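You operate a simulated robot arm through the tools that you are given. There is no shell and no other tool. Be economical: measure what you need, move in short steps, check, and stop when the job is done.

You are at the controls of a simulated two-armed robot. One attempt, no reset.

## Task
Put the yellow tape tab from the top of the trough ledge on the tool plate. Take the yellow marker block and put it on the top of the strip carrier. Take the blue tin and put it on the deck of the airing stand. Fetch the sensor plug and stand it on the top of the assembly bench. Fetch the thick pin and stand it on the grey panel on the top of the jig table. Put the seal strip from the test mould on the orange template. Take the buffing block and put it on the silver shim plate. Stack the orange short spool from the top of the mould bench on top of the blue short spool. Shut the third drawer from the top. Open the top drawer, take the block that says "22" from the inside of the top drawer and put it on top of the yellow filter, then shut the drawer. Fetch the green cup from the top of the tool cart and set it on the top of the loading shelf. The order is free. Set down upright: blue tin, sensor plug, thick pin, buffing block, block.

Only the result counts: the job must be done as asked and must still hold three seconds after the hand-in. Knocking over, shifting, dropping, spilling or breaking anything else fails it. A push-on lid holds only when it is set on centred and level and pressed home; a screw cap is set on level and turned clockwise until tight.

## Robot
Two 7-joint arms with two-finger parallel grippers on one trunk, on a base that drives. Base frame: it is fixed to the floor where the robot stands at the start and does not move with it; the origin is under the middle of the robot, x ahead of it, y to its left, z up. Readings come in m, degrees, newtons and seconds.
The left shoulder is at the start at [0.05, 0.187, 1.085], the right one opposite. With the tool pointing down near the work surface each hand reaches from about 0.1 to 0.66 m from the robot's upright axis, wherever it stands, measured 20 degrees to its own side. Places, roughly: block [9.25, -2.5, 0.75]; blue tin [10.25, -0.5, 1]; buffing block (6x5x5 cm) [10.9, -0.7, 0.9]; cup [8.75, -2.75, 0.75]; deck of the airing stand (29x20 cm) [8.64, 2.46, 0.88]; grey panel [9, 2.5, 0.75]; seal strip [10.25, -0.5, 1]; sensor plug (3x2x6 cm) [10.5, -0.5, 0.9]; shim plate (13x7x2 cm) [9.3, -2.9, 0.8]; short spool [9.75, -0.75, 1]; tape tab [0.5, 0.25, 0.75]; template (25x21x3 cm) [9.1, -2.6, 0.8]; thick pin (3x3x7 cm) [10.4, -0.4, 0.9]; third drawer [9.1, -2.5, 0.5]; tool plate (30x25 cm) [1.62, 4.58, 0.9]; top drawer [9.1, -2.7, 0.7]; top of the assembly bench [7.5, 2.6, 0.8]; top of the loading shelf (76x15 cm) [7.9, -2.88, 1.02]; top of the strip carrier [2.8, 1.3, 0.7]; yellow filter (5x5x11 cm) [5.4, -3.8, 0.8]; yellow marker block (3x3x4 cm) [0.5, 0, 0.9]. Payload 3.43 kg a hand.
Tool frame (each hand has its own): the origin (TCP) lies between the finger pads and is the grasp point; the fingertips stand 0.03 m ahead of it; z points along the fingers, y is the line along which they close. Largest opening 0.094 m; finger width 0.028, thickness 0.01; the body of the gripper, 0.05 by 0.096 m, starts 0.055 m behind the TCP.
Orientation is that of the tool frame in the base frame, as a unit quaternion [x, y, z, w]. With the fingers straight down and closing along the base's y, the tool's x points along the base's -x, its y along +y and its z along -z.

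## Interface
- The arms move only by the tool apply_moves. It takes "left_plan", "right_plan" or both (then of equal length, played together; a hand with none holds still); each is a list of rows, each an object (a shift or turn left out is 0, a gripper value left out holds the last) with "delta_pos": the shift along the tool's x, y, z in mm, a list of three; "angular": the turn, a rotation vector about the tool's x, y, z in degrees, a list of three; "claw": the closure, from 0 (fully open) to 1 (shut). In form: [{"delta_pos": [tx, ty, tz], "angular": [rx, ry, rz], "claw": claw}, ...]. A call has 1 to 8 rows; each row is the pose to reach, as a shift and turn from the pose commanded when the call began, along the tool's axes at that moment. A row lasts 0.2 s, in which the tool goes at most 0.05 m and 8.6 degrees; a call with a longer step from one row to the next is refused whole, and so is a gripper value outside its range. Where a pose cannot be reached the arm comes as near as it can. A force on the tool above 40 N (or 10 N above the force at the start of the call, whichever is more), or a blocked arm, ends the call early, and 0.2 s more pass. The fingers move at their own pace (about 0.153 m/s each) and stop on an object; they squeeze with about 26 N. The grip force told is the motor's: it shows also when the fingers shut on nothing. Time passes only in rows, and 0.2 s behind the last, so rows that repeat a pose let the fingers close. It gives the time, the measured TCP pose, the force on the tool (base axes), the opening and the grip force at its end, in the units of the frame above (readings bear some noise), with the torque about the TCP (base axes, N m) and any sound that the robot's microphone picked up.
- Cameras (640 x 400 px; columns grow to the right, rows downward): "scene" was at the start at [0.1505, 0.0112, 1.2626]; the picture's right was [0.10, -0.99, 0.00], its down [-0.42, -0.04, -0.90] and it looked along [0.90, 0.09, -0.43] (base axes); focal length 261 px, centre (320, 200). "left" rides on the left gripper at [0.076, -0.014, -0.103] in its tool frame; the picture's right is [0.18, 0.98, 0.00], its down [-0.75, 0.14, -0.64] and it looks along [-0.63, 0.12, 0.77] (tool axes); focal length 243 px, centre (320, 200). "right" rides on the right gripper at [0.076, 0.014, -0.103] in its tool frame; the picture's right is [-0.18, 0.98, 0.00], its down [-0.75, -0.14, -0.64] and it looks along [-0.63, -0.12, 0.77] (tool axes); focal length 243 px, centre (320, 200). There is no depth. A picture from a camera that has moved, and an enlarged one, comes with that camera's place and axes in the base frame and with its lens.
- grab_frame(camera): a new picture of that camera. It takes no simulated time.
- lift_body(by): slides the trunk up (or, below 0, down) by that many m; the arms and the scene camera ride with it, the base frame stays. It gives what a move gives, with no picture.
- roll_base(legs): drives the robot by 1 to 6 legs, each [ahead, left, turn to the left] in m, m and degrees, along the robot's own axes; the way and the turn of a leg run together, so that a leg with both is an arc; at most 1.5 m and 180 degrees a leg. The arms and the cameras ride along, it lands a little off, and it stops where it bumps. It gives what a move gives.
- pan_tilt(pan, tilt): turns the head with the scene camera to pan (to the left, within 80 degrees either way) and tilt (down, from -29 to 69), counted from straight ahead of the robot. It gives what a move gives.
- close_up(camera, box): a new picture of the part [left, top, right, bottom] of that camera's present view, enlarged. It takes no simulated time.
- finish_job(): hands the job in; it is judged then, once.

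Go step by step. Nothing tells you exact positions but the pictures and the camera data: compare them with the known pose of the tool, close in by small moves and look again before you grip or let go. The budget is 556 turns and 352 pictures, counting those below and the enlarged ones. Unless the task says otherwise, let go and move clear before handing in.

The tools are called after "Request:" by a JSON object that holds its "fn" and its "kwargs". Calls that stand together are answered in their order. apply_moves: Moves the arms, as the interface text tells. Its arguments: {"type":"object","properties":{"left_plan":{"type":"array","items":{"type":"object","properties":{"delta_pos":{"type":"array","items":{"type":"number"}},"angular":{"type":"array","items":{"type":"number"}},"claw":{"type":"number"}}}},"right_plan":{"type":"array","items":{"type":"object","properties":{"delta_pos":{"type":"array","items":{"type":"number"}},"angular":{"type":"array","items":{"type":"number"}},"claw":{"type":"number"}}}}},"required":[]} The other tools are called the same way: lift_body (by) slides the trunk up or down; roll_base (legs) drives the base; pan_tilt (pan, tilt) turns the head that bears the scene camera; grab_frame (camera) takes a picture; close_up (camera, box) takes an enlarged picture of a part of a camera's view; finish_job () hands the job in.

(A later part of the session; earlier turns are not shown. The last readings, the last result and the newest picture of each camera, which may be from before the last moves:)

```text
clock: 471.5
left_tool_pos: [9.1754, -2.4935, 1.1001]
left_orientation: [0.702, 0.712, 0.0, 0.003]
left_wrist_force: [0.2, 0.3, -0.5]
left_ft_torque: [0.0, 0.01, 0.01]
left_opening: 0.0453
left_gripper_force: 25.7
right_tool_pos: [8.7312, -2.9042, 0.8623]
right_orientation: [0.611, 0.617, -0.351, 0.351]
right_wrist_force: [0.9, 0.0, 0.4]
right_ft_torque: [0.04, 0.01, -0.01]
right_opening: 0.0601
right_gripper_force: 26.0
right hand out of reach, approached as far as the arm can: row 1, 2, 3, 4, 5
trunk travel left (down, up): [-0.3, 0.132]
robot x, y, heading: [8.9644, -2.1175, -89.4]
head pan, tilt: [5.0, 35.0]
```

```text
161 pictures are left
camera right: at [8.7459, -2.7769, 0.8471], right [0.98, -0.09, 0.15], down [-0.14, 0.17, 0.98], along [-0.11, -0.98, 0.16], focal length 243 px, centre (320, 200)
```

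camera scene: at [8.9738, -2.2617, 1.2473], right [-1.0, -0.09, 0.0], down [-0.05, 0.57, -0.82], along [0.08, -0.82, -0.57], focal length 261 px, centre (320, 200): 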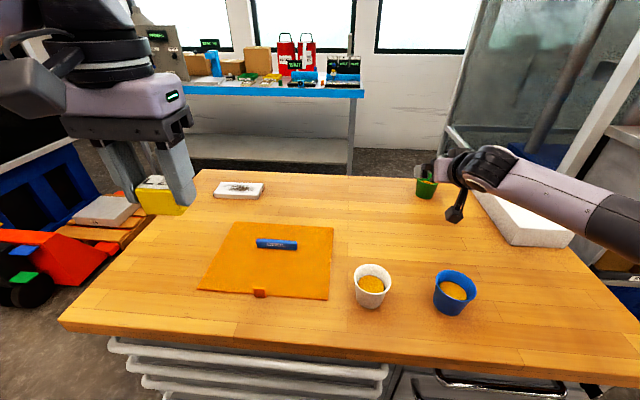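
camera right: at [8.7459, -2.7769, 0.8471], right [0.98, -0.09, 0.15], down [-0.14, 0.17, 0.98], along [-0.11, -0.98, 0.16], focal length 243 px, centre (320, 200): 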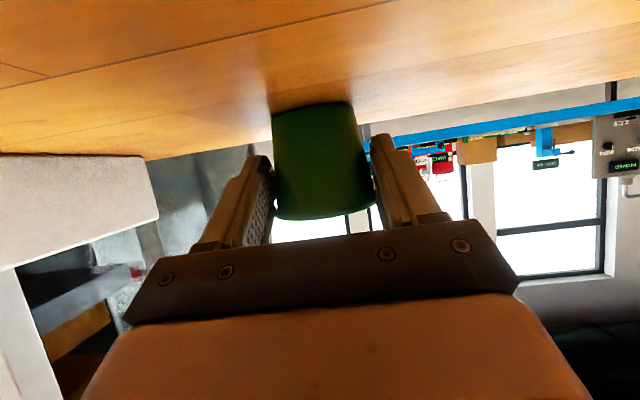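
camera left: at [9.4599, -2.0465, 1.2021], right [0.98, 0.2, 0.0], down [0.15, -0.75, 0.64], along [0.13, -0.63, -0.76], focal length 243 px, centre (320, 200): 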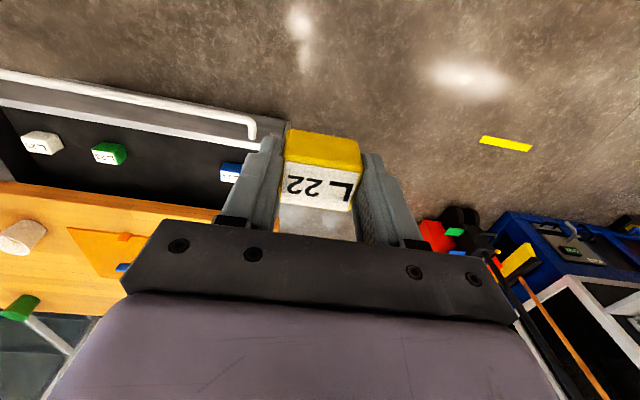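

Cup gripped (6 cm). Lifting straight up, then back.

Request:
{"fn": "apply_moves", "kwargs": {"right_plan": [{"delta_pos": [-35, 0, -20]}, {"delta_pos": [-69, 0, -40]}, {"delta_pos": [-80, 0, -81]}, {"delta_pos": [-89, 0, -126]}, {"delta_pos": [-84, 0, -175]}, {"delta_pos": [-69, 0, -219]}, {"delta_pos": [-56, 0, -263]}]}}

Request:
{"fn": "grab_frame", "kwargs": {"camera": "scene"}}

Request:
{"fn": "grab_frame", "kwargs": {"camera": "right"}}

```text
clock: 473.1
left_tool_pos: [9.1758, -2.4944, 1.1003]
left_orientation: [0.703, 0.711, 0.0, 0.003]
left_wrist_force: [0.4, -0.7, -1.2]
left_ft_torque: [0.02, 0.01, 0.03]
left_opening: 0.0451
left_gripper_force: 26.5
right_tool_pos: [8.7315, -2.7038, 1.0427]
right_orientation: [0.611, 0.614, -0.354, 0.351]
right_wrist_force: [0.8, -0.3, 0.9]
right_ft_torque: [0.03, -0.02, 0.02]
right_opening: 0.06
right_gripper_force: 25.9
trunk travel left (down, up): [-0.3, 0.132]
robot x, y, heading: [8.9678, -2.1135, -89.8]
head pan, tilt: [5.0, 35.0]
```

```text
160 pictures are left
camera scene: at [8.9736, -2.261, 1.2474], right [-1.0, -0.09, 0.0], down [-0.05, 0.57, -0.82], along [0.08, -0.82, -0.57], focal length 261 px, centre (320, 200)
```

scene: 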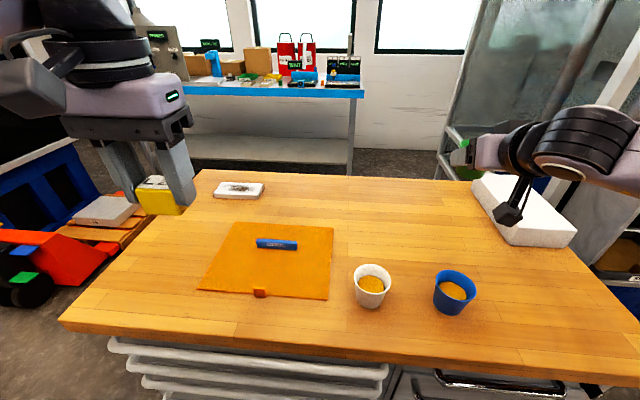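

```text
159 pictures are left
camera right: at [8.7452, -2.5767, 1.0292], right [0.98, -0.09, 0.15], down [-0.14, 0.17, 0.98], along [-0.11, -0.98, 0.16], focal length 243 px, centre (320, 200)
```

right: 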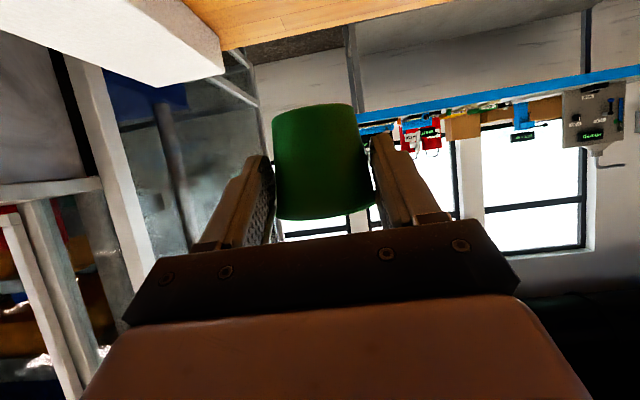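

Cup held level. Backing off and moving right to look at the loading shelf.

Request:
{"fn": "roll_base", "kwargs": {"legs": [[-0.5, 0, 0], [0, -0.8, 0]]}}

Request:
{"fn": "pan_tilt", "kwargs": {"pan": -5, "tilt": 22}}

Request:
{"fn": "grab_frame", "kwargs": {"camera": "scene"}}

```text
clock: 479.9
left_tool_pos: [8.3866, -1.9901, 1.0983]
left_orientation: [0.698, 0.716, 0.001, 0.003]
left_wrist_force: [-0.2, -0.2, -0.9]
left_ft_torque: [0.04, 0.0, 0.01]
left_opening: 0.0452
left_gripper_force: 25.9
right_tool_pos: [7.9451, -2.2068, 1.0426]
right_orientation: [0.608, 0.62, -0.35, 0.352]
right_wrist_force: [-0.7, 0.1, -1.3]
right_ft_torque: [0.0, 0.03, 0.02]
right_opening: 0.0598
right_gripper_force: 25.8
trunk travel left (down, up): [-0.3, 0.132]
robot x, y, heading: [8.1695, -1.6194, -89.0]
head pan, tilt: [5.0, 35.0]
```

```text
clock: 480.7
left_tool_pos: [8.3866, -1.9896, 1.0985]
left_orientation: [0.697, 0.717, 0.001, 0.003]
left_wrist_force: [0.8, 0.6, -1.3]
left_ft_torque: [0.0, 0.03, 0.0]
left_opening: 0.0451
left_gripper_force: 26.0
right_tool_pos: [7.9451, -2.2076, 1.043]
right_orientation: [0.607, 0.62, -0.349, 0.354]
right_wrist_force: [-0.3, 0.2, -0.6]
right_ft_torque: [0.02, 0.03, -0.04]
right_opening: 0.06
right_gripper_force: 26.1
trunk travel left (down, up): [-0.3, 0.132]
robot x, y, heading: [8.1715, -1.6155, -88.9]
head pan, tilt: [-5.0, 22.0]
```

```text
158 pictures are left
camera scene: at [8.1657, -1.766, 1.2678], right [-1.0, 0.07, 0.0], down [0.03, 0.37, -0.93], along [-0.06, -0.92, -0.38], focal length 261 px, centre (320, 200)
```

scene: 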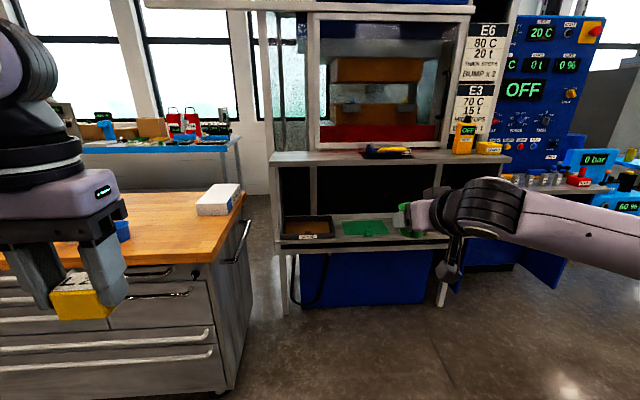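

The loading shelf is the grey ledge before the press (z≈1.02), with free space at x≈8.05–8.25. I'll raise the trunk 10 cm and drive up to it.

Request:
{"fn": "lift_body", "kwargs": {"by": 0.1}}

Request:
{"fn": "roll_base", "kwargs": {"legs": [[0, 0.17, -1], [0.4, 0, 0]]}}

Request:
{"fn": "pan_tilt", "kwargs": {"pan": -5, "tilt": 30}}

Request:
{"fn": "grab_frame", "kwargs": {"camera": "scene"}}

Request:
{"fn": "grab_frame", "kwargs": {"camera": "right"}}

```text
clock: 482.0
left_tool_pos: [8.3872, -1.9903, 1.1986]
left_orientation: [0.697, 0.717, 0.001, 0.003]
left_wrist_force: [0.3, -0.4, -0.1]
left_ft_torque: [-0.02, -0.02, 0.03]
left_opening: 0.0451
left_gripper_force: 26.1
right_tool_pos: [7.9462, -2.2069, 1.1427]
right_orientation: [0.608, 0.62, -0.349, 0.353]
right_wrist_force: [0.3, -0.2, -0.8]
right_ft_torque: [-0.02, -0.01, -0.04]
right_opening: 0.06
right_gripper_force: 26.1
trunk travel left (down, up): [-0.4, 0.032]
robot x, y, heading: [8.1687, -1.6187, -88.8]
head pan, tilt: [-5.0, 22.0]
```

```text
clock: 485.5
left_tool_pos: [8.5496, -2.3874, 1.1987]
left_orientation: [0.704, 0.71, 0.001, 0.003]
left_wrist_force: [-0.8, 0.5, -0.3]
left_ft_torque: [0.02, -0.01, -0.02]
left_opening: 0.045
left_gripper_force: 26.0
right_tool_pos: [8.1047, -2.5979, 1.1438]
right_orientation: [0.612, 0.615, -0.352, 0.351]
right_wrist_force: [0.0, -0.3, -0.3]
right_ft_torque: [0.01, 0.0, 0.01]
right_opening: 0.0595
right_gripper_force: 26.3
trunk travel left (down, up): [-0.4, 0.032]
robot x, y, heading: [8.3382, -2.0095, -89.9]
head pan, tilt: [-5.0, 22.0]
```

```text
clock: 486.2
left_tool_pos: [8.5499, -2.3878, 1.1985]
left_orientation: [0.704, 0.711, 0.001, 0.002]
left_wrist_force: [-0.3, 0.0, -0.4]
left_ft_torque: [0.02, 0.01, 0.03]
left_opening: 0.0453
left_gripper_force: 26.2
right_tool_pos: [8.1043, -2.5956, 1.1431]
right_orientation: [0.611, 0.616, -0.352, 0.351]
right_wrist_force: [-0.2, -0.7, 0.7]
right_ft_torque: [-0.04, -0.03, 0.02]
right_opening: 0.0595
right_gripper_force: 26.2
trunk travel left (down, up): [-0.4, 0.032]
robot x, y, heading: [8.3394, -2.0133, -89.6]
head pan, tilt: [-5.0, 30.0]
```

```text
157 pictures are left
camera scene: at [8.3315, -2.1569, 1.3551], right [-1.0, 0.08, 0.0], down [0.04, 0.5, -0.87], along [-0.07, -0.86, -0.5], focal length 261 px, centre (320, 200)
```

scene: 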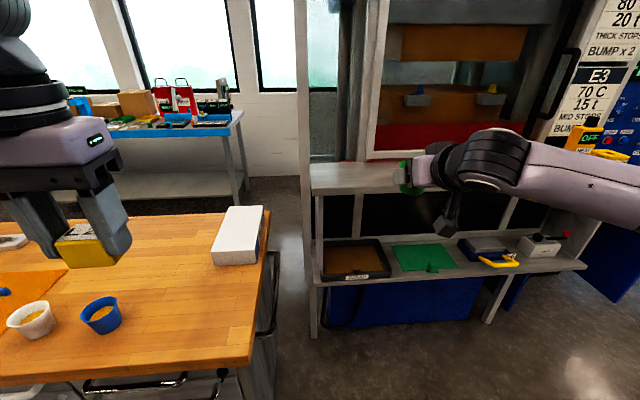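

```text
156 pictures are left
camera right: at [8.1182, -2.4698, 1.1288], right [0.98, -0.09, 0.15], down [-0.14, 0.17, 0.98], along [-0.11, -0.98, 0.16], focal length 243 px, centre (320, 200)
```

right: 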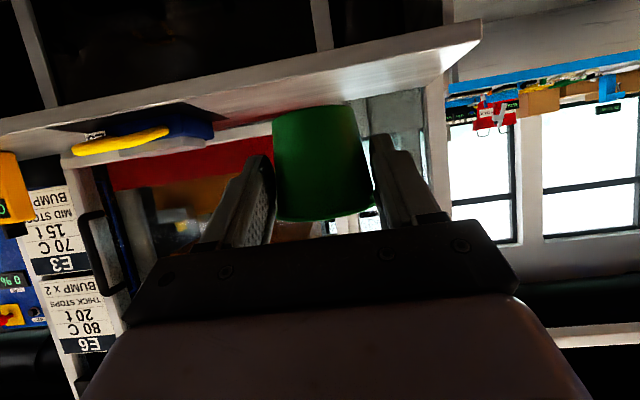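

Shelf top spans y −2.79…−2.95 up to x≈8.30. I'll roll 11 cm closer and extend over it.

Request:
{"fn": "roll_base", "kwargs": {"legs": [[0.11, 0, 0]]}}

Request:
{"fn": "apply_moves", "kwargs": {"right_plan": [{"delta_pos": [-20, 0, 35]}, {"delta_pos": [-40, 0, 70]}, {"delta_pos": [-60, 0, 104]}, {"delta_pos": [-79, 0, 137]}]}}

Request:
{"fn": "grab_frame", "kwargs": {"camera": "right"}}

Request:
{"fn": "close_up", "kwargs": {"camera": "scene", "box": [280, 120, 480, 240]}}

```text
clock: 487.4
left_tool_pos: [8.5507, -2.4988, 1.1988]
left_orientation: [0.704, 0.71, 0.002, 0.002]
left_wrist_force: [0.0, 0.0, -1.2]
left_ft_torque: [0.04, 0.01, -0.02]
left_opening: 0.0452
left_gripper_force: 25.7
right_tool_pos: [8.1051, -2.7073, 1.1442]
right_orientation: [0.612, 0.615, -0.352, 0.35]
right_wrist_force: [0.8, -0.3, -1.5]
right_ft_torque: [0.03, 0.0, -0.03]
right_opening: 0.0598
right_gripper_force: 25.6
trunk travel left (down, up): [-0.4, 0.032]
robot x, y, heading: [8.3398, -2.1207, -90.2]
head pan, tilt: [-5.0, 30.0]
```

```text
clock: 488.4
left_tool_pos: [8.5483, -2.4977, 1.1986]
left_orientation: [0.703, 0.711, 0.0, 0.003]
left_wrist_force: [0.5, 0.3, -1.1]
left_ft_torque: [-0.03, 0.03, -0.03]
left_opening: 0.0452
left_gripper_force: 26.2
right_tool_pos: [8.1072, -2.8656, 1.1413]
right_orientation: [0.611, 0.615, -0.353, 0.351]
right_wrist_force: [0.5, 0.2, -0.5]
right_ft_torque: [0.03, 0.02, 0.0]
right_opening: 0.0594
right_gripper_force: 25.7
trunk travel left (down, up): [-0.4, 0.032]
robot x, y, heading: [8.3351, -2.1213, -89.7]
head pan, tilt: [-5.0, 30.0]
```

```text
155 pictures are left
camera right: at [8.1205, -2.7378, 1.1263], right [0.98, -0.09, 0.15], down [-0.14, 0.17, 0.98], along [-0.11, -0.98, 0.16], focal length 243 px, centre (320, 200)
```

right: 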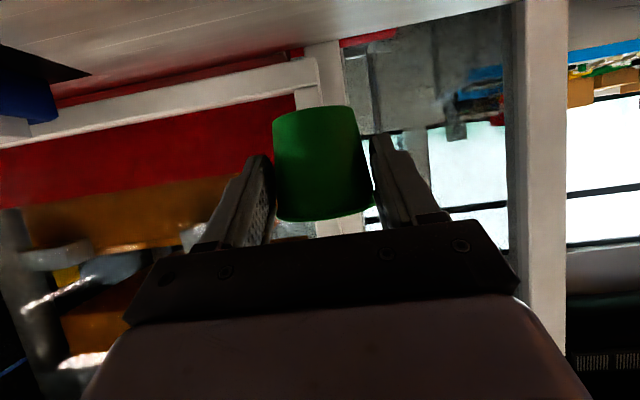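

```text
3.20 times, centred on (380, 180) of scene
camera zoom: at [8.3324, -2.2668, 1.355], right [-1.0, 0.08, 0.0], down [0.04, 0.5, -0.87], along [-0.07, -0.86, -0.5], focal length 836 px, centre (128, 264)
```

zoom: 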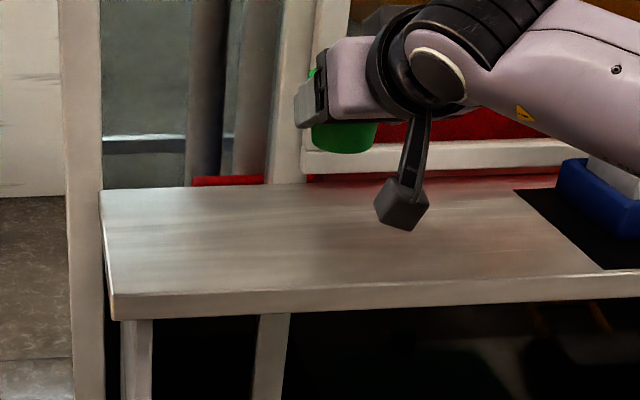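

Over the shelf. Lowering straight down in steps.

Request:
{"fn": "apply_moves", "kwargs": {"right_plan": [{"delta_pos": [22, 0, 12]}, {"delta_pos": [43, 0, 25]}, {"delta_pos": [54, 0, 31]}, {"delta_pos": [61, 0, 35]}]}}

Request:
{"fn": "close_up", "kwargs": {"camera": "scene", "box": [280, 120, 480, 240]}}

Request:
{"fn": "grab_frame", "kwargs": {"camera": "right"}}

```text
clock: 489.4
left_tool_pos: [8.5494, -2.498, 1.1995]
left_orientation: [0.704, 0.71, 0.001, 0.003]
left_wrist_force: [0.1, -0.9, -0.9]
left_ft_torque: [-0.01, 0.02, 0.01]
left_opening: 0.045
left_gripper_force: 26.3
right_tool_pos: [8.1052, -2.8643, 1.0717]
right_orientation: [0.612, 0.614, -0.353, 0.352]
right_wrist_force: [-0.3, 0.1, -0.6]
right_ft_torque: [0.03, 0.0, -0.01]
right_opening: 0.0596
right_gripper_force: 26.4
trunk travel left (down, up): [-0.4, 0.032]
robot x, y, heading: [8.3415, -2.1185, -89.7]
head pan, tilt: [-5.0, 30.0]
```

```text
3.20 times, centred on (380, 180) of scene
camera zoom: at [8.3319, -2.2664, 1.3551], right [-1.0, 0.08, 0.0], down [0.04, 0.5, -0.87], along [-0.07, -0.86, -0.5], focal length 836 px, centre (128, 264)
```

zoom: 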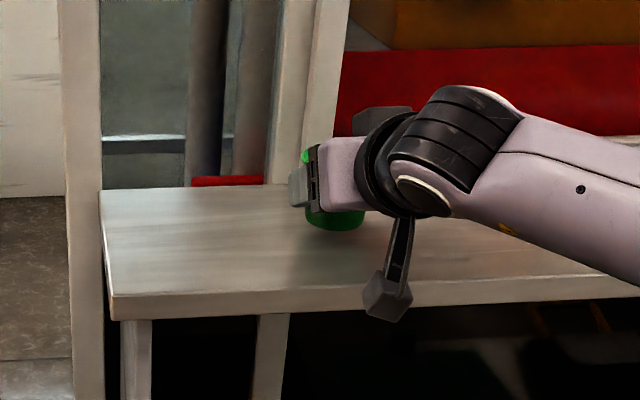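

```text
152 pictures are left
camera right: at [8.1185, -2.7369, 1.0582], right [0.98, -0.09, 0.15], down [-0.14, 0.17, 0.98], along [-0.11, -0.98, 0.16], focal length 243 px, centre (320, 200)
```

right: 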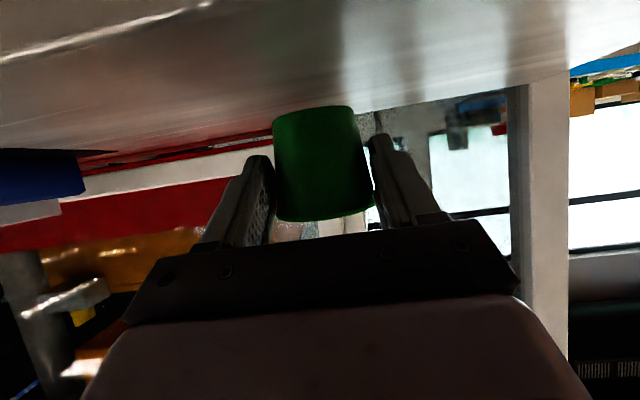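

Request:
{"fn": "apply_moves", "kwargs": {"right_plan": [{"delta_pos": [3, 0, 2]}, {"delta_pos": [6, 0, 3]}, {"delta_pos": [9, 0, 5]}, {"delta_pos": [12, 0, 7]}]}}

```text
clock: 490.4
left_tool_pos: [8.5494, -2.4957, 1.2009]
left_orientation: [0.703, 0.711, 0.0, 0.003]
left_wrist_force: [-0.3, 0.2, -1.4]
left_ft_torque: [0.0, -0.01, -0.02]
left_opening: 0.0451
left_gripper_force: 25.8
right_tool_pos: [8.1046, -2.8644, 1.0594]
right_orientation: [0.611, 0.615, -0.353, 0.353]
right_wrist_force: [0.3, 0.9, 4.7]
right_ft_torque: [-0.07, -0.08, -0.01]
right_opening: 0.0596
right_gripper_force: 26.0
trunk travel left (down, up): [-0.4, 0.032]
robot x, y, heading: [8.3396, -2.1218, -90.0]
head pan, tilt: [-5.0, 30.0]
```

Touching down. Open fully and withdraw along the finger direction.

Request:
{"fn": "apply_moves", "kwargs": {"right_plan": [{"delta_pos": [1, 0, 0], "claw": 0.2}, {"delta_pos": [1, 0, 0], "claw": 0}, {"delta_pos": [1, 0, 0], "claw": 0}, {"delta_pos": [0, 0, -30]}, {"delta_pos": [-5, 0, -70]}, {"delta_pos": [-10, 0, -115]}, {"delta_pos": [-10, 0, -160]}, {"delta_pos": [-10, 0, -205]}]}}

Request:
{"fn": "close_up", "kwargs": {"camera": "scene", "box": [280, 120, 480, 240]}}

```text
clock: 492.2
left_tool_pos: [8.548, -2.4963, 1.1994]
left_orientation: [0.704, 0.71, 0.001, 0.003]
left_wrist_force: [0.6, -0.6, 0.0]
left_ft_torque: [-0.04, -0.03, 0.02]
left_opening: 0.0453
left_gripper_force: 26.0
right_tool_pos: [8.1033, -2.6899, 1.1707]
right_orientation: [0.61, 0.616, -0.352, 0.352]
right_wrist_force: [-0.6, -0.1, 0.3]
right_ft_torque: [0.0, -0.03, -0.02]
right_opening: 0.0936
right_gripper_force: 0.1
trunk travel left (down, up): [-0.4, 0.032]
robot x, y, heading: [8.3385, -2.1206, -89.9]
head pan, tilt: [-5.0, 30.0]
```

```text
3.20 times, centred on (380, 180) of scene
camera zoom: at [8.3319, -2.2657, 1.3552], right [-1.0, 0.08, 0.0], down [0.04, 0.5, -0.87], along [-0.07, -0.86, -0.5], focal length 836 px, centre (128, 264)
```

zoom: 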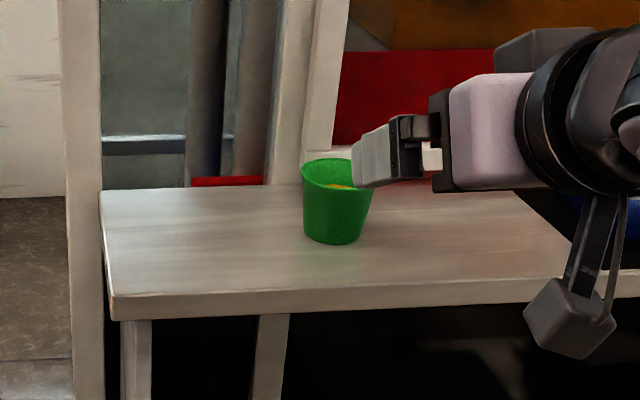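

The green cup stands on the loading shelf. Backing away; then I'll scout the way to the yellow filter at (5.4, −3.8).

Request:
{"fn": "roll_base", "kwargs": {"legs": [[-0.6, 0, 0]]}}

Request:
{"fn": "apply_moves", "kwargs": {"right_plan": [{"delta_pos": [10, 0, -10], "angular": [0, 8, 0]}, {"delta_pos": [20, 0, -10], "angular": [0, 16, 0]}, {"delta_pos": [30, 0, -10], "angular": [0, 24, 0]}, {"delta_pos": [40, 0, -10], "angular": [0, 32, 0]}, {"delta_pos": [50, 0, -10], "angular": [0, 40, 0]}, {"delta_pos": [60, 0, -10], "angular": [0, 48, 0]}, {"delta_pos": [70, 0, -10], "angular": [0, 56, 0]}, {"delta_pos": [80, 0, -10], "angular": [0, 60, 0]}]}}

Request:
{"fn": "lift_body", "kwargs": {"by": -0.1}}

Request:
{"fn": "pan_tilt", "kwargs": {"pan": -75, "tilt": 12}}

Request:
{"fn": "grab_frame", "kwargs": {"camera": "scene"}}

Request:
{"fn": "pan_tilt", "kwargs": {"pan": -35, "tilt": 12}}

Request:
{"fn": "grab_frame", "kwargs": {"camera": "scene"}}

```text
clock: 495.6
left_tool_pos: [8.5468, -1.8855, 1.1994]
left_orientation: [0.706, 0.708, 0.001, 0.003]
left_wrist_force: [0.8, 0.1, -1.5]
left_ft_torque: [0.02, 0.0, 0.01]
left_opening: 0.0452
left_gripper_force: 25.9
right_tool_pos: [8.0979, -2.0771, 1.1692]
right_orientation: [0.614, 0.613, -0.354, 0.35]
right_wrist_force: [-0.5, 0.0, 0.2]
right_ft_torque: [0.01, 0.01, -0.01]
right_opening: 0.0938
right_gripper_force: 0.1
trunk travel left (down, up): [-0.4, 0.032]
robot x, y, heading: [8.3379, -1.5059, -90.2]
head pan, tilt: [-5.0, 30.0]
```

```text
clock: 497.4
left_tool_pos: [8.5464, -1.8864, 1.1993]
left_orientation: [0.706, 0.708, 0.001, 0.003]
left_wrist_force: [0.1, 0.2, -1.1]
left_ft_torque: [0.0, 0.01, 0.02]
left_opening: 0.0453
left_gripper_force: 26.2
right_tool_pos: [8.0981, -2.0272, 1.1051]
right_orientation: [0.708, 0.706, 0.001, -0.005]
right_wrist_force: [0.0, -0.2, 0.3]
right_ft_torque: [0.03, -0.02, 0.02]
right_opening: 0.0942
right_gripper_force: 0.2
trunk travel left (down, up): [-0.4, 0.032]
robot x, y, heading: [8.337, -1.5079, -90.2]
head pan, tilt: [-5.0, 30.0]
```

```text
clock: 498.8
left_tool_pos: [8.5462, -1.8866, 1.0994]
left_orientation: [0.706, 0.708, 0.0, 0.003]
left_wrist_force: [-0.1, -0.1, -1.7]
left_ft_torque: [-0.01, 0.0, -0.01]
left_opening: 0.0453
left_gripper_force: 25.6
right_tool_pos: [8.0984, -2.0281, 1.0057]
right_orientation: [0.708, 0.706, 0.0, -0.003]
right_wrist_force: [-0.9, 0.2, 0.0]
right_ft_torque: [0.0, 0.01, 0.02]
right_opening: 0.0942
right_gripper_force: 0.0
trunk travel left (down, up): [-0.3, 0.132]
robot x, y, heading: [8.3389, -1.5049, -90.2]
head pan, tilt: [-5.0, 30.0]
```

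```text
clock: 500.2
left_tool_pos: [8.546, -1.8864, 1.0992]
left_orientation: [0.706, 0.708, 0.001, 0.002]
left_wrist_force: [0.0, 0.1, -0.6]
left_ft_torque: [0.0, 0.02, 0.02]
left_opening: 0.0452
left_gripper_force: 26.3
right_tool_pos: [8.0989, -2.0287, 1.0054]
right_orientation: [0.708, 0.706, 0.0, -0.004]
right_wrist_force: [-0.1, 0.1, -0.7]
right_ft_torque: [0.01, 0.01, -0.02]
right_opening: 0.0943
right_gripper_force: 0.0
trunk travel left (down, up): [-0.3, 0.132]
robot x, y, heading: [8.3388, -1.5096, -90.3]
head pan, tilt: [-75.0, 12.0]
```

```text
150 pictures are left
camera scene: at [8.2487, -1.5882, 1.2842], right [-0.26, 0.97, 0.0], down [0.2, 0.05, -0.98], along [-0.95, -0.25, -0.21], focal length 261 px, centre (320, 200)
```

scene: 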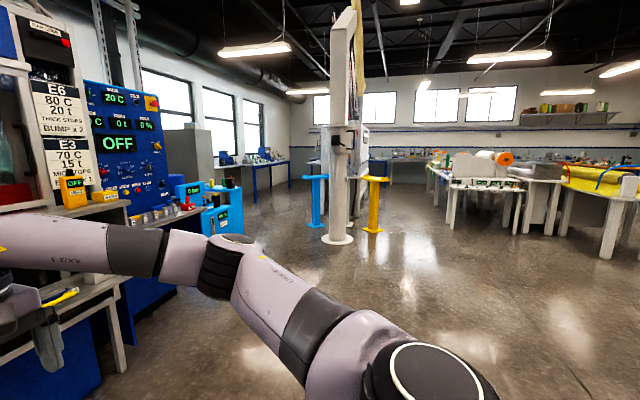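

```text
clock: 501.3
left_tool_pos: [8.5463, -1.8864, 1.0989]
left_orientation: [0.706, 0.708, 0.001, 0.003]
left_wrist_force: [0.2, -0.1, -1.3]
left_ft_torque: [-0.02, -0.03, -0.05]
left_opening: 0.045
left_gripper_force: 26.3
right_tool_pos: [8.0987, -2.0278, 1.006]
right_orientation: [0.708, 0.706, 0.001, -0.004]
right_wrist_force: [0.3, 0.9, 0.3]
right_ft_torque: [0.0, -0.01, 0.01]
right_opening: 0.0939
right_gripper_force: 0.1
trunk travel left (down, up): [-0.3, 0.132]
robot x, y, heading: [8.3417, -1.5056, -90.1]
head pan, tilt: [-35.0, 12.0]
```

```text
149 pictures are left
camera scene: at [8.285, -1.6404, 1.2842], right [-0.82, 0.58, 0.0], down [0.12, 0.17, -0.98], along [-0.56, -0.8, -0.21], focal length 261 px, centre (320, 200)
```

scene: 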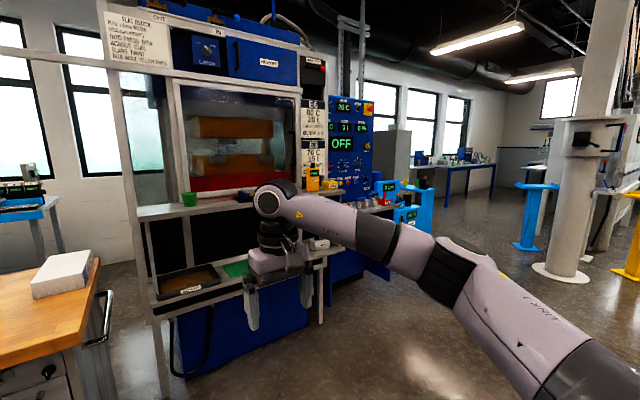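

The filter's table (blue legs) is beyond the press panel along the window wall; a pillar stands near (5.0, −2.2). I'll move west to x≈6.5 and look again.

Request:
{"fn": "roll_base", "kwargs": {"legs": [[0, -1.5, 0], [0.2, -0.4, 0]]}}

Request:
{"fn": "pan_tilt", "kwargs": {"pan": -25, "tilt": 18}}

Request:
{"fn": "grab_frame", "kwargs": {"camera": "scene"}}

```text
clock: 511.0
left_tool_pos: [6.6439, -2.0856, 1.1]
left_orientation: [0.703, 0.711, 0.001, 0.003]
left_wrist_force: [0.0, 0.3, -1.0]
left_ft_torque: [0.0, -0.03, 0.0]
left_opening: 0.0452
left_gripper_force: 25.3
right_tool_pos: [6.1972, -2.2313, 1.0053]
right_orientation: [0.705, 0.709, 0.0, -0.003]
right_wrist_force: [0.1, -0.1, 0.2]
right_ft_torque: [-0.01, 0.01, -0.02]
right_opening: 0.0941
right_gripper_force: 0.0
trunk travel left (down, up): [-0.3, 0.132]
robot x, y, heading: [6.4319, -1.7092, -89.6]
head pan, tilt: [-35.0, 12.0]
```

```text
clock: 511.8
left_tool_pos: [6.6444, -2.0854, 1.0987]
left_orientation: [0.702, 0.712, 0.0, 0.004]
left_wrist_force: [-0.6, -0.9, -0.7]
left_ft_torque: [0.03, 0.01, 0.02]
left_opening: 0.0452
left_gripper_force: 26.0
right_tool_pos: [6.198, -2.2316, 1.0048]
right_orientation: [0.706, 0.709, 0.001, -0.005]
right_wrist_force: [-0.2, -0.3, 0.3]
right_ft_torque: [-0.03, 0.02, 0.02]
right_opening: 0.0937
right_gripper_force: 0.1
trunk travel left (down, up): [-0.3, 0.132]
robot x, y, heading: [6.4336, -1.7106, -89.6]
head pan, tilt: [-25.0, 18.0]
```

```text
148 pictures are left
camera scene: at [6.395, -1.8503, 1.2744], right [-0.91, 0.42, 0.0], down [0.13, 0.28, -0.95], along [-0.4, -0.86, -0.31], focal length 261 px, centre (320, 200)
```

scene: 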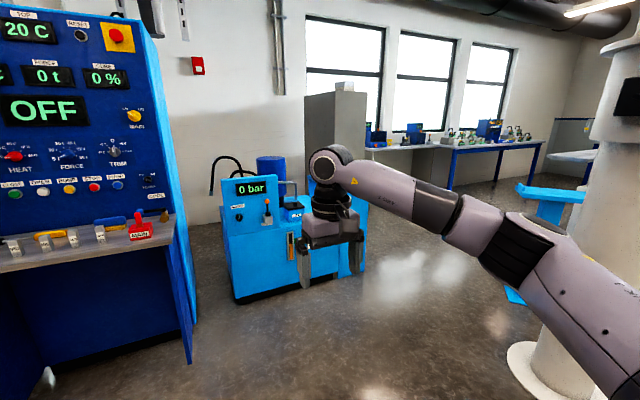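

The filter should be on the blue "0 bar" unit, hidden behind my gripper. Moving closer diagonally.

Request:
{"fn": "roll_base", "kwargs": {"legs": [[0.8, -0.55, 0]]}}

Request:
{"fn": "pan_tilt", "kwargs": {"pan": 0, "tilt": 25}}

Request:
{"fn": "grab_frame", "kwargs": {"camera": "scene"}}

Request:
{"fn": "pan_tilt", "kwargs": {"pan": -25, "tilt": 25}}

Request:
{"fn": "grab_frame", "kwargs": {"camera": "scene"}}

```text
clock: 516.7
left_tool_pos: [6.1065, -2.8699, 1.0997]
left_orientation: [0.701, 0.713, 0.001, 0.004]
left_wrist_force: [-0.4, -0.7, -0.5]
left_ft_torque: [0.04, 0.03, 0.01]
left_opening: 0.0453
left_gripper_force: 25.8
right_tool_pos: [5.6619, -3.016, 1.0052]
right_orientation: [0.703, 0.711, 0.001, -0.004]
right_wrist_force: [0.1, 0.6, -0.8]
right_ft_torque: [0.01, 0.03, -0.01]
right_opening: 0.0941
right_gripper_force: 0.0
trunk travel left (down, up): [-0.3, 0.132]
robot x, y, heading: [5.892, -2.4919, -89.6]
head pan, tilt: [-25.0, 18.0]
```

```text
clock: 517.6
left_tool_pos: [6.1064, -2.8681, 1.0985]
left_orientation: [0.701, 0.713, 0.001, 0.003]
left_wrist_force: [-0.9, 0.1, -0.6]
left_ft_torque: [0.0, 0.04, -0.01]
left_opening: 0.0453
left_gripper_force: 25.8
right_tool_pos: [5.6611, -3.017, 1.0056]
right_orientation: [0.703, 0.711, 0.0, -0.005]
right_wrist_force: [0.8, -0.7, -1.0]
right_ft_torque: [0.02, 0.02, 0.03]
right_opening: 0.094
right_gripper_force: 0.0
trunk travel left (down, up): [-0.3, 0.132]
robot x, y, heading: [5.8883, -2.4918, -89.6]
head pan, tilt: [0.0, 25.0]
```

```text
147 pictures are left
camera scene: at [5.8952, -2.642, 1.2631], right [-1.0, -0.01, 0.0], down [0.0, 0.42, -0.91], along [0.01, -0.91, -0.42], focal length 261 px, centre (320, 200)
```

scene: 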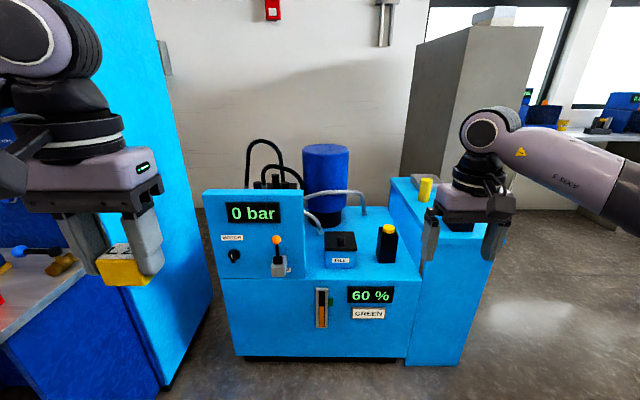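

```text
clock: 518.5
left_tool_pos: [6.1055, -2.8698, 1.1001]
left_orientation: [0.701, 0.713, 0.0, 0.003]
left_wrist_force: [0.2, 0.0, -1.0]
left_ft_torque: [-0.02, -0.01, 0.03]
left_opening: 0.0453
left_gripper_force: 25.8
right_tool_pos: [5.6608, -3.0165, 1.0057]
right_orientation: [0.704, 0.711, 0.0, -0.004]
right_wrist_force: [0.5, -0.1, 0.5]
right_ft_torque: [0.03, 0.01, -0.04]
right_opening: 0.0938
right_gripper_force: 0.1
trunk travel left (down, up): [-0.3, 0.132]
robot x, y, heading: [5.8953, -2.4928, -89.4]
head pan, tilt: [-25.0, 25.0]
```

```text
146 pictures are left
camera scene: at [5.8563, -2.6338, 1.2631], right [-0.91, 0.41, 0.0], down [0.17, 0.39, -0.91], along [-0.37, -0.83, -0.42], focal length 261 px, centre (320, 200)
```

scene: 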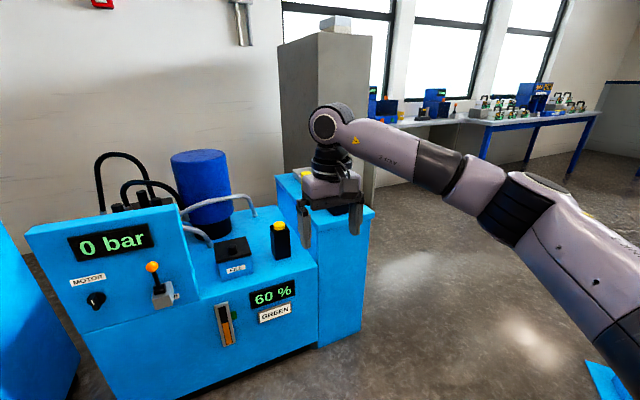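

The yellow filter stands on the right-hand column of the blue unit near (5.41, −3.8). I'll move in front of it and measure.

Request:
{"fn": "roll_base", "kwargs": {"legs": [[0.0, -0.6, -0.5], [0.45, 0, 0]]}}

Request:
{"fn": "pan_tilt", "kwargs": {"pan": 10, "tilt": 38}}

Request:
{"fn": "grab_frame", "kwargs": {"camera": "scene"}}

Request:
{"fn": "grab_frame", "kwargs": {"camera": "left"}}

```text
clock: 521.9
left_tool_pos: [5.5226, -2.8784, 1.0983]
left_orientation: [0.701, 0.713, -0.004, 0.0]
left_wrist_force: [-0.4, -0.1, -1.0]
left_ft_torque: [0.01, 0.02, 0.01]
left_opening: 0.0451
left_gripper_force: 26.0
right_tool_pos: [5.0739, -3.0232, 1.0074]
right_orientation: [0.705, 0.709, -0.004, -0.007]
right_wrist_force: [-0.9, -0.3, 0.4]
right_ft_torque: [0.01, -0.03, 0.02]
right_opening: 0.094
right_gripper_force: 0.1
trunk travel left (down, up): [-0.3, 0.132]
robot x, y, heading: [5.2987, -2.5002, -89.8]
head pan, tilt: [-25.0, 25.0]
stopped in leg 1: the robot was blocked; the commanded pose is now the measured one
```

```text
clock: 522.9
left_tool_pos: [5.5224, -2.8763, 1.096]
left_orientation: [0.701, 0.713, -0.004, -0.002]
left_wrist_force: [0.8, -0.1, -1.1]
left_ft_torque: [-0.04, -0.02, -0.01]
left_opening: 0.0449
left_gripper_force: 26.0
right_tool_pos: [5.0756, -3.0227, 1.0088]
right_orientation: [0.705, 0.71, -0.004, -0.007]
right_wrist_force: [0.0, -0.2, 0.8]
right_ft_torque: [-0.01, 0.03, 0.01]
right_opening: 0.0942
right_gripper_force: 0.1
trunk travel left (down, up): [-0.3, 0.132]
robot x, y, heading: [5.3002, -2.4983, -89.5]
head pan, tilt: [10.0, 38.0]
```

```text
145 pictures are left
camera scene: at [5.3283, -2.6418, 1.2426], right [-0.98, -0.18, 0.01], down [-0.12, 0.6, -0.79], along [0.14, -0.78, -0.62], focal length 261 px, centre (320, 200)
```

scene: 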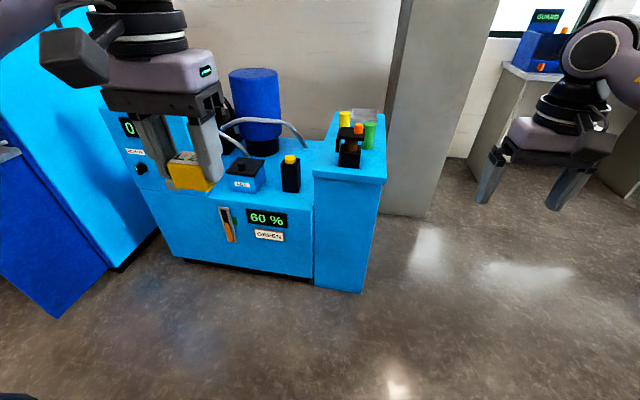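

```text
144 pictures are left
camera left: at [5.5074, -2.8006, 1.2], right [0.98, 0.2, -0.01], down [0.16, -0.75, 0.64], along [0.12, -0.63, -0.77], focal length 243 px, centre (320, 200)
```

left: 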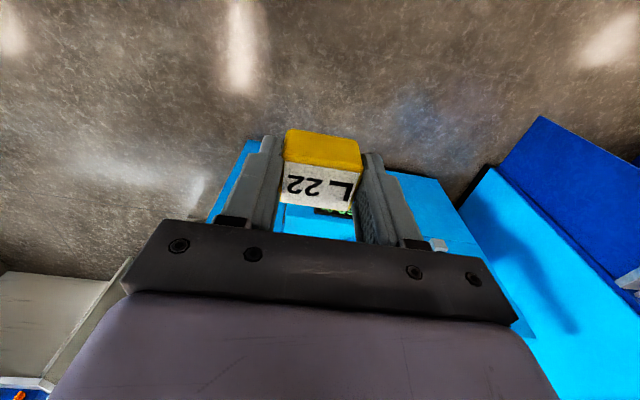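

I bumped the pillar with the right side and stopped; I'll move left away from it first, then forward, and look closely at the column top.

Request:
{"fn": "roll_base", "kwargs": {"legs": [[0, 0.2, 0], [0.35, 0, 0]]}}

Request:
{"fn": "pan_tilt", "kwargs": {"pan": -5, "tilt": 40}}

Request:
{"fn": "grab_frame", "kwargs": {"camera": "scene"}}

Request:
{"fn": "close_up", "kwargs": {"camera": "scene", "box": [310, 60, 470, 200]}}

```text
clock: 526.4
left_tool_pos: [5.7146, -3.2273, 1.0987]
left_orientation: [0.701, 0.713, 0.0, 0.003]
left_wrist_force: [0.6, -0.7, -1.1]
left_ft_torque: [-0.01, 0.0, -0.03]
left_opening: 0.0454
left_gripper_force: 26.0
right_tool_pos: [5.2693, -3.3754, 1.0053]
right_orientation: [0.702, 0.712, 0.001, -0.005]
right_wrist_force: [-0.1, -1.0, -0.4]
right_ft_torque: [0.02, -0.01, -0.03]
right_opening: 0.094
right_gripper_force: 0.1
trunk travel left (down, up): [-0.3, 0.132]
robot x, y, heading: [5.4995, -2.8523, -89.3]
head pan, tilt: [10.0, 38.0]
```

```text
clock: 527.2
left_tool_pos: [5.7151, -3.2265, 1.0997]
left_orientation: [0.7, 0.714, 0.0, 0.003]
left_wrist_force: [-0.2, -0.1, -1.5]
left_ft_torque: [-0.02, 0.02, 0.01]
left_opening: 0.045
left_gripper_force: 25.6
right_tool_pos: [5.2699, -3.3751, 1.0052]
right_orientation: [0.702, 0.712, -0.001, -0.004]
right_wrist_force: [-0.2, -0.3, 0.3]
right_ft_torque: [0.0, -0.03, 0.03]
right_opening: 0.0941
right_gripper_force: 0.0
trunk travel left (down, up): [-0.3, 0.132]
robot x, y, heading: [5.5027, -2.8496, -89.3]
head pan, tilt: [-5.0, 40.0]
```

```text
143 pictures are left
camera scene: at [5.4959, -2.9924, 1.2398], right [-1.0, 0.07, 0.0], down [0.05, 0.64, -0.77], along [-0.06, -0.76, -0.64], focal length 261 px, centre (320, 200)
```

scene: 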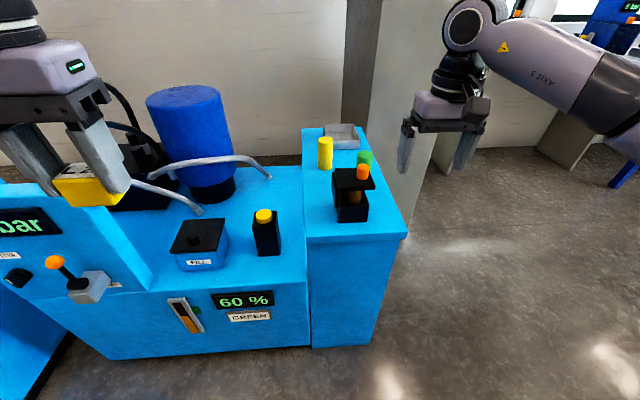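

```text
2.86 times, centred on (390, 130) of scene
camera zoom: at [5.4959, -2.9924, 1.2398], right [-1.0, 0.07, 0.0], down [0.05, 0.64, -0.77], along [-0.06, -0.76, -0.64], focal length 747 px, centre (120, 400)
```

zoom: 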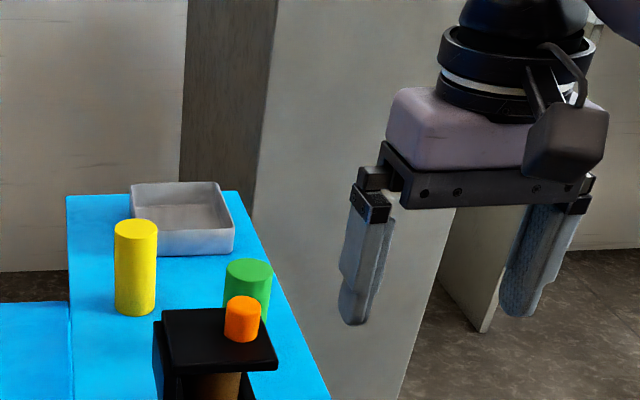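

Filter top centre is (5.412, −3.796, z≈0.835). The column blocks a straight approach, so I'll stand to its right (west) at about (4.95, −3.3) and reach left.

Request:
{"fn": "roll_base", "kwargs": {"legs": [[0.23, 0, -0.7], [0, -0.55, 0], [0.2, 0, 0]]}}

Request:
{"fn": "pan_tilt", "kwargs": {"pan": 30, "tilt": 40}}

Request:
{"fn": "grab_frame", "kwargs": {"camera": "scene"}}

Request:
{"fn": "grab_frame", "kwargs": {"camera": "left"}}

```text
clock: 532.8
left_tool_pos: [5.1738, -3.6611, 1.0989]
left_orientation: [0.705, 0.709, 0.0, 0.003]
left_wrist_force: [-0.6, -0.2, -1.6]
left_ft_torque: [0.02, 0.01, 0.01]
left_opening: 0.0453
left_gripper_force: 25.9
right_tool_pos: [4.7266, -3.8039, 1.0061]
right_orientation: [0.707, 0.707, 0.001, -0.004]
right_wrist_force: [0.8, 0.5, -0.4]
right_ft_torque: [0.03, 0.01, 0.02]
right_opening: 0.0939
right_gripper_force: 0.0
trunk travel left (down, up): [-0.3, 0.132]
robot x, y, heading: [4.9656, -3.2854, -90.0]
head pan, tilt: [-5.0, 40.0]
```

```text
clock: 533.8
left_tool_pos: [5.1732, -3.6623, 1.0979]
left_orientation: [0.705, 0.71, 0.002, 0.003]
left_wrist_force: [-0.4, 0.0, -0.7]
left_ft_torque: [-0.02, -0.02, 0.0]
left_opening: 0.045
left_gripper_force: 26.6
right_tool_pos: [4.727, -3.8037, 1.0058]
right_orientation: [0.707, 0.707, 0.0, -0.004]
right_wrist_force: [0.4, 0.0, 0.7]
right_ft_torque: [0.01, 0.04, -0.01]
right_opening: 0.0939
right_gripper_force: 0.1
trunk travel left (down, up): [-0.3, 0.132]
robot x, y, heading: [4.965, -3.2845, -90.1]
head pan, tilt: [30.0, 40.0]
```

```text
141 pictures are left
camera scene: at [5.0075, -3.4134, 1.2397], right [-0.87, -0.5, 0.0], down [-0.32, 0.56, -0.77], along [0.38, -0.66, -0.64], focal length 261 px, centre (320, 200)
```

scene: 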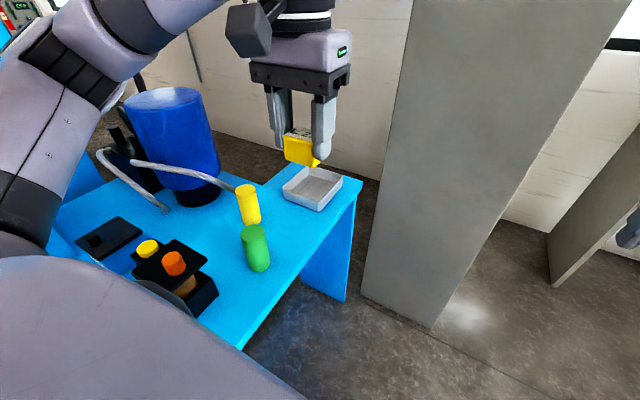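

```text
140 pictures are left
camera left: at [5.1582, -3.5851, 1.2021], right [0.98, 0.19, 0.0], down [0.14, -0.75, 0.65], along [0.13, -0.63, -0.76], focal length 243 px, centre (320, 200)
```

left: 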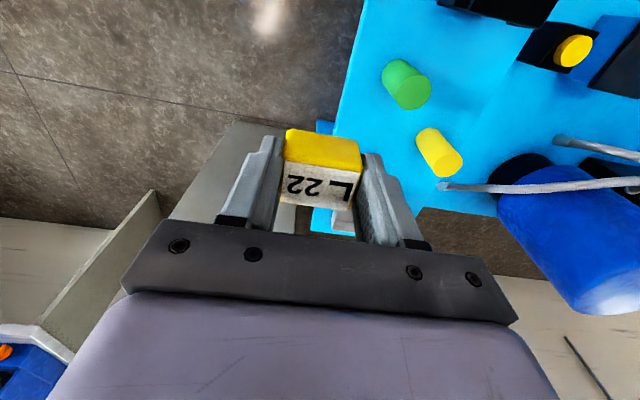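

Current views put the filter top at (5.425, −3.764, z≈0.838). I'll bring the block above it.

Request:
{"fn": "apply_moves", "kwargs": {"left_plan": [{"delta_pos": [-15, 38, 10]}, {"delta_pos": [-30, 76, 20]}, {"delta_pos": [-45, 114, 35]}, {"delta_pos": [-60, 152, 50]}, {"delta_pos": [-75, 190, 70]}, {"delta_pos": [-90, 225, 95]}, {"delta_pos": [-102, 251, 130]}]}}

Request:
{"fn": "grab_frame", "kwargs": {"camera": "left"}}

Request:
{"fn": "grab_frame", "kwargs": {"camera": "scene"}}

```text
clock: 535.4
left_tool_pos: [5.4272, -3.7601, 0.9708]
left_orientation: [0.704, 0.71, 0.0, 0.003]
left_wrist_force: [0.0, -0.1, -0.4]
left_ft_torque: [0.01, -0.02, 0.0]
left_opening: 0.0453
left_gripper_force: 25.9
right_tool_pos: [4.7269, -3.8041, 1.0056]
right_orientation: [0.707, 0.707, 0.001, -0.005]
right_wrist_force: [-0.5, -0.6, 0.1]
right_ft_torque: [-0.02, 0.0, 0.02]
right_opening: 0.0943
right_gripper_force: 0.1
trunk travel left (down, up): [-0.3, 0.132]
robot x, y, heading: [4.964, -3.286, -90.2]
head pan, tilt: [30.0, 40.0]
```

```text
139 pictures are left
camera left: at [5.4112, -3.6854, 1.074], right [0.98, 0.19, 0.0], down [0.14, -0.75, 0.65], along [0.13, -0.63, -0.76], focal length 243 px, centre (320, 200)
```

left: 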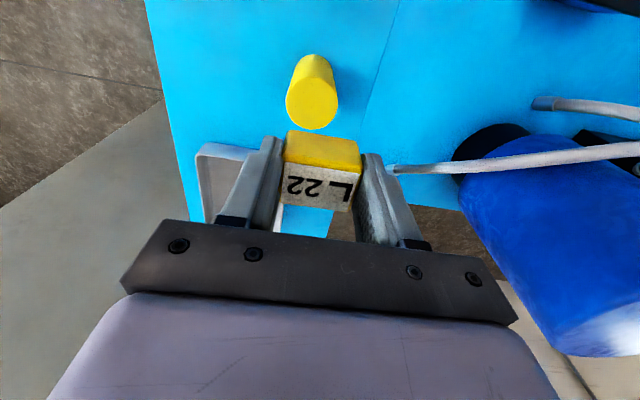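

```text
138 pictures are left
camera scene: at [5.0079, -3.4135, 1.2397], right [-0.87, -0.5, 0.0], down [-0.32, 0.56, -0.77], along [0.38, -0.66, -0.64], focal length 261 px, centre (320, 200)
```

scene: 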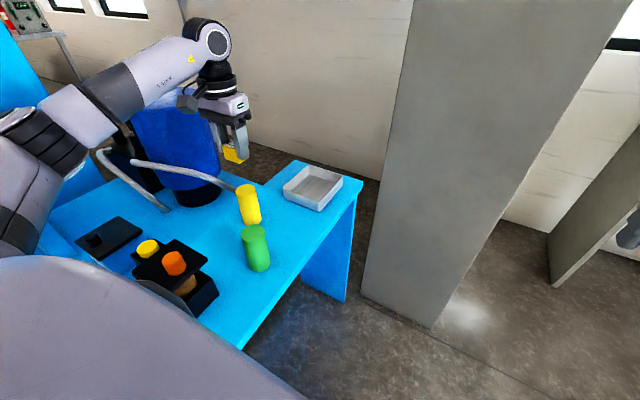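

Filter top is at (5.422, −3.766); the block sits about 5 mm ahead of the TCP. Shift 5 mm in x and lower.

Request:
{"fn": "apply_moves", "kwargs": {"left_plan": [{"delta_pos": [0, -5, 20]}, {"delta_pos": [0, -5, 40]}, {"delta_pos": [0, -5, 60]}]}}

Request:
{"fn": "grab_frame", "kwargs": {"camera": "left"}}

Request:
{"fn": "close_up", "kwargs": {"camera": "scene", "box": [190, 120, 310, 240]}}

```text
clock: 536.2
left_tool_pos: [5.4213, -3.7632, 0.9107]
left_orientation: [0.705, 0.71, 0.001, 0.004]
left_wrist_force: [0.6, 0.8, -2.0]
left_ft_torque: [-0.01, 0.02, -0.01]
left_opening: 0.0454
left_gripper_force: 26.2
right_tool_pos: [4.7263, -3.8046, 1.0049]
right_orientation: [0.707, 0.707, 0.001, -0.004]
right_wrist_force: [-0.3, -0.1, -0.1]
right_ft_torque: [0.03, 0.0, -0.02]
right_opening: 0.0939
right_gripper_force: 0.1
trunk travel left (down, up): [-0.3, 0.132]
robot x, y, heading: [4.9618, -3.2848, -90.3]
head pan, tilt: [30.0, 40.0]
```

```text
137 pictures are left
camera left: at [5.4056, -3.6862, 1.0133], right [0.98, 0.19, 0.0], down [0.14, -0.75, 0.65], along [0.13, -0.63, -0.76], focal length 243 px, centre (320, 200)
```

left: 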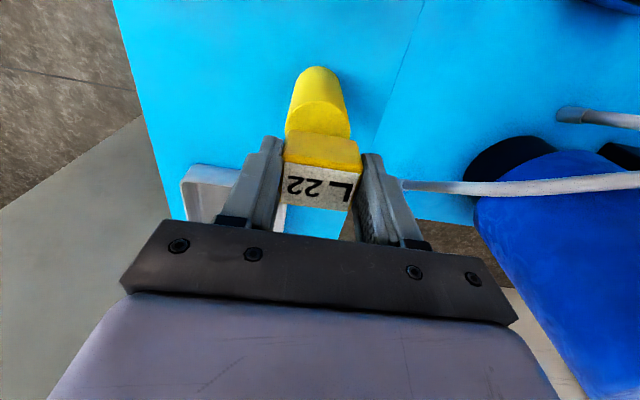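

```text
3.33 times, centred on (250, 180) of scene
camera zoom: at [5.0077, -3.4134, 1.2398], right [-0.87, -0.5, 0.0], down [-0.32, 0.56, -0.77], along [0.38, -0.66, -0.64], focal length 871 px, centre (553, 267)
```

zoom: 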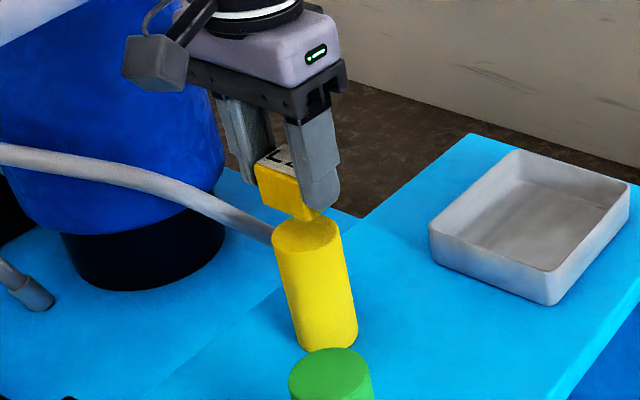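

Request:
{"fn": "close_up", "kwargs": {"camera": "scene", "box": [215, 150, 275, 210]}}

Request:
{"fn": "close_up", "kwargs": {"camera": "left", "box": [260, 50, 380, 220]}}

```text
6.67 times, centred on (245, 180) of scene
camera zoom: at [5.0077, -3.4134, 1.2398], right [-0.87, -0.5, 0.0], down [-0.32, 0.56, -0.77], along [0.38, -0.66, -0.64], focal length 1742 px, centre (820, 333)
```

zoom: 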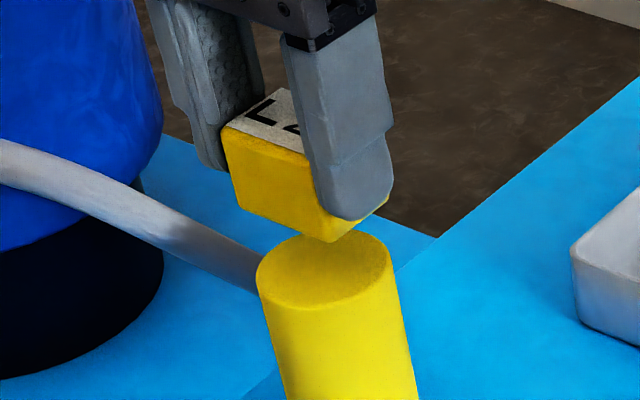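

```text
2.35 times, centred on (320, 135) of left
camera zoom: at [5.4056, -3.6862, 1.0133], right [0.98, 0.19, 0.0], down [0.14, -0.75, 0.65], along [0.13, -0.63, -0.76], focal length 571 px, centre (320, 353)
```

zoom: 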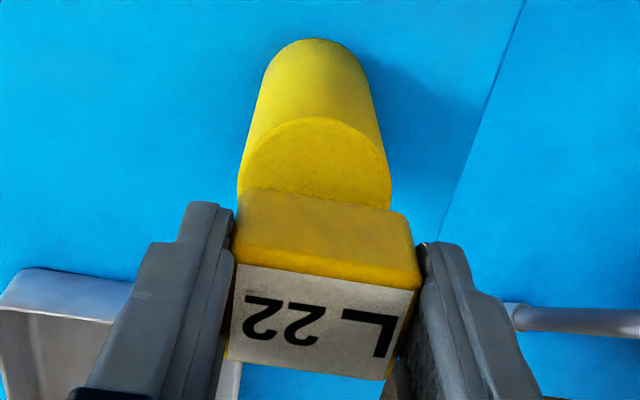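

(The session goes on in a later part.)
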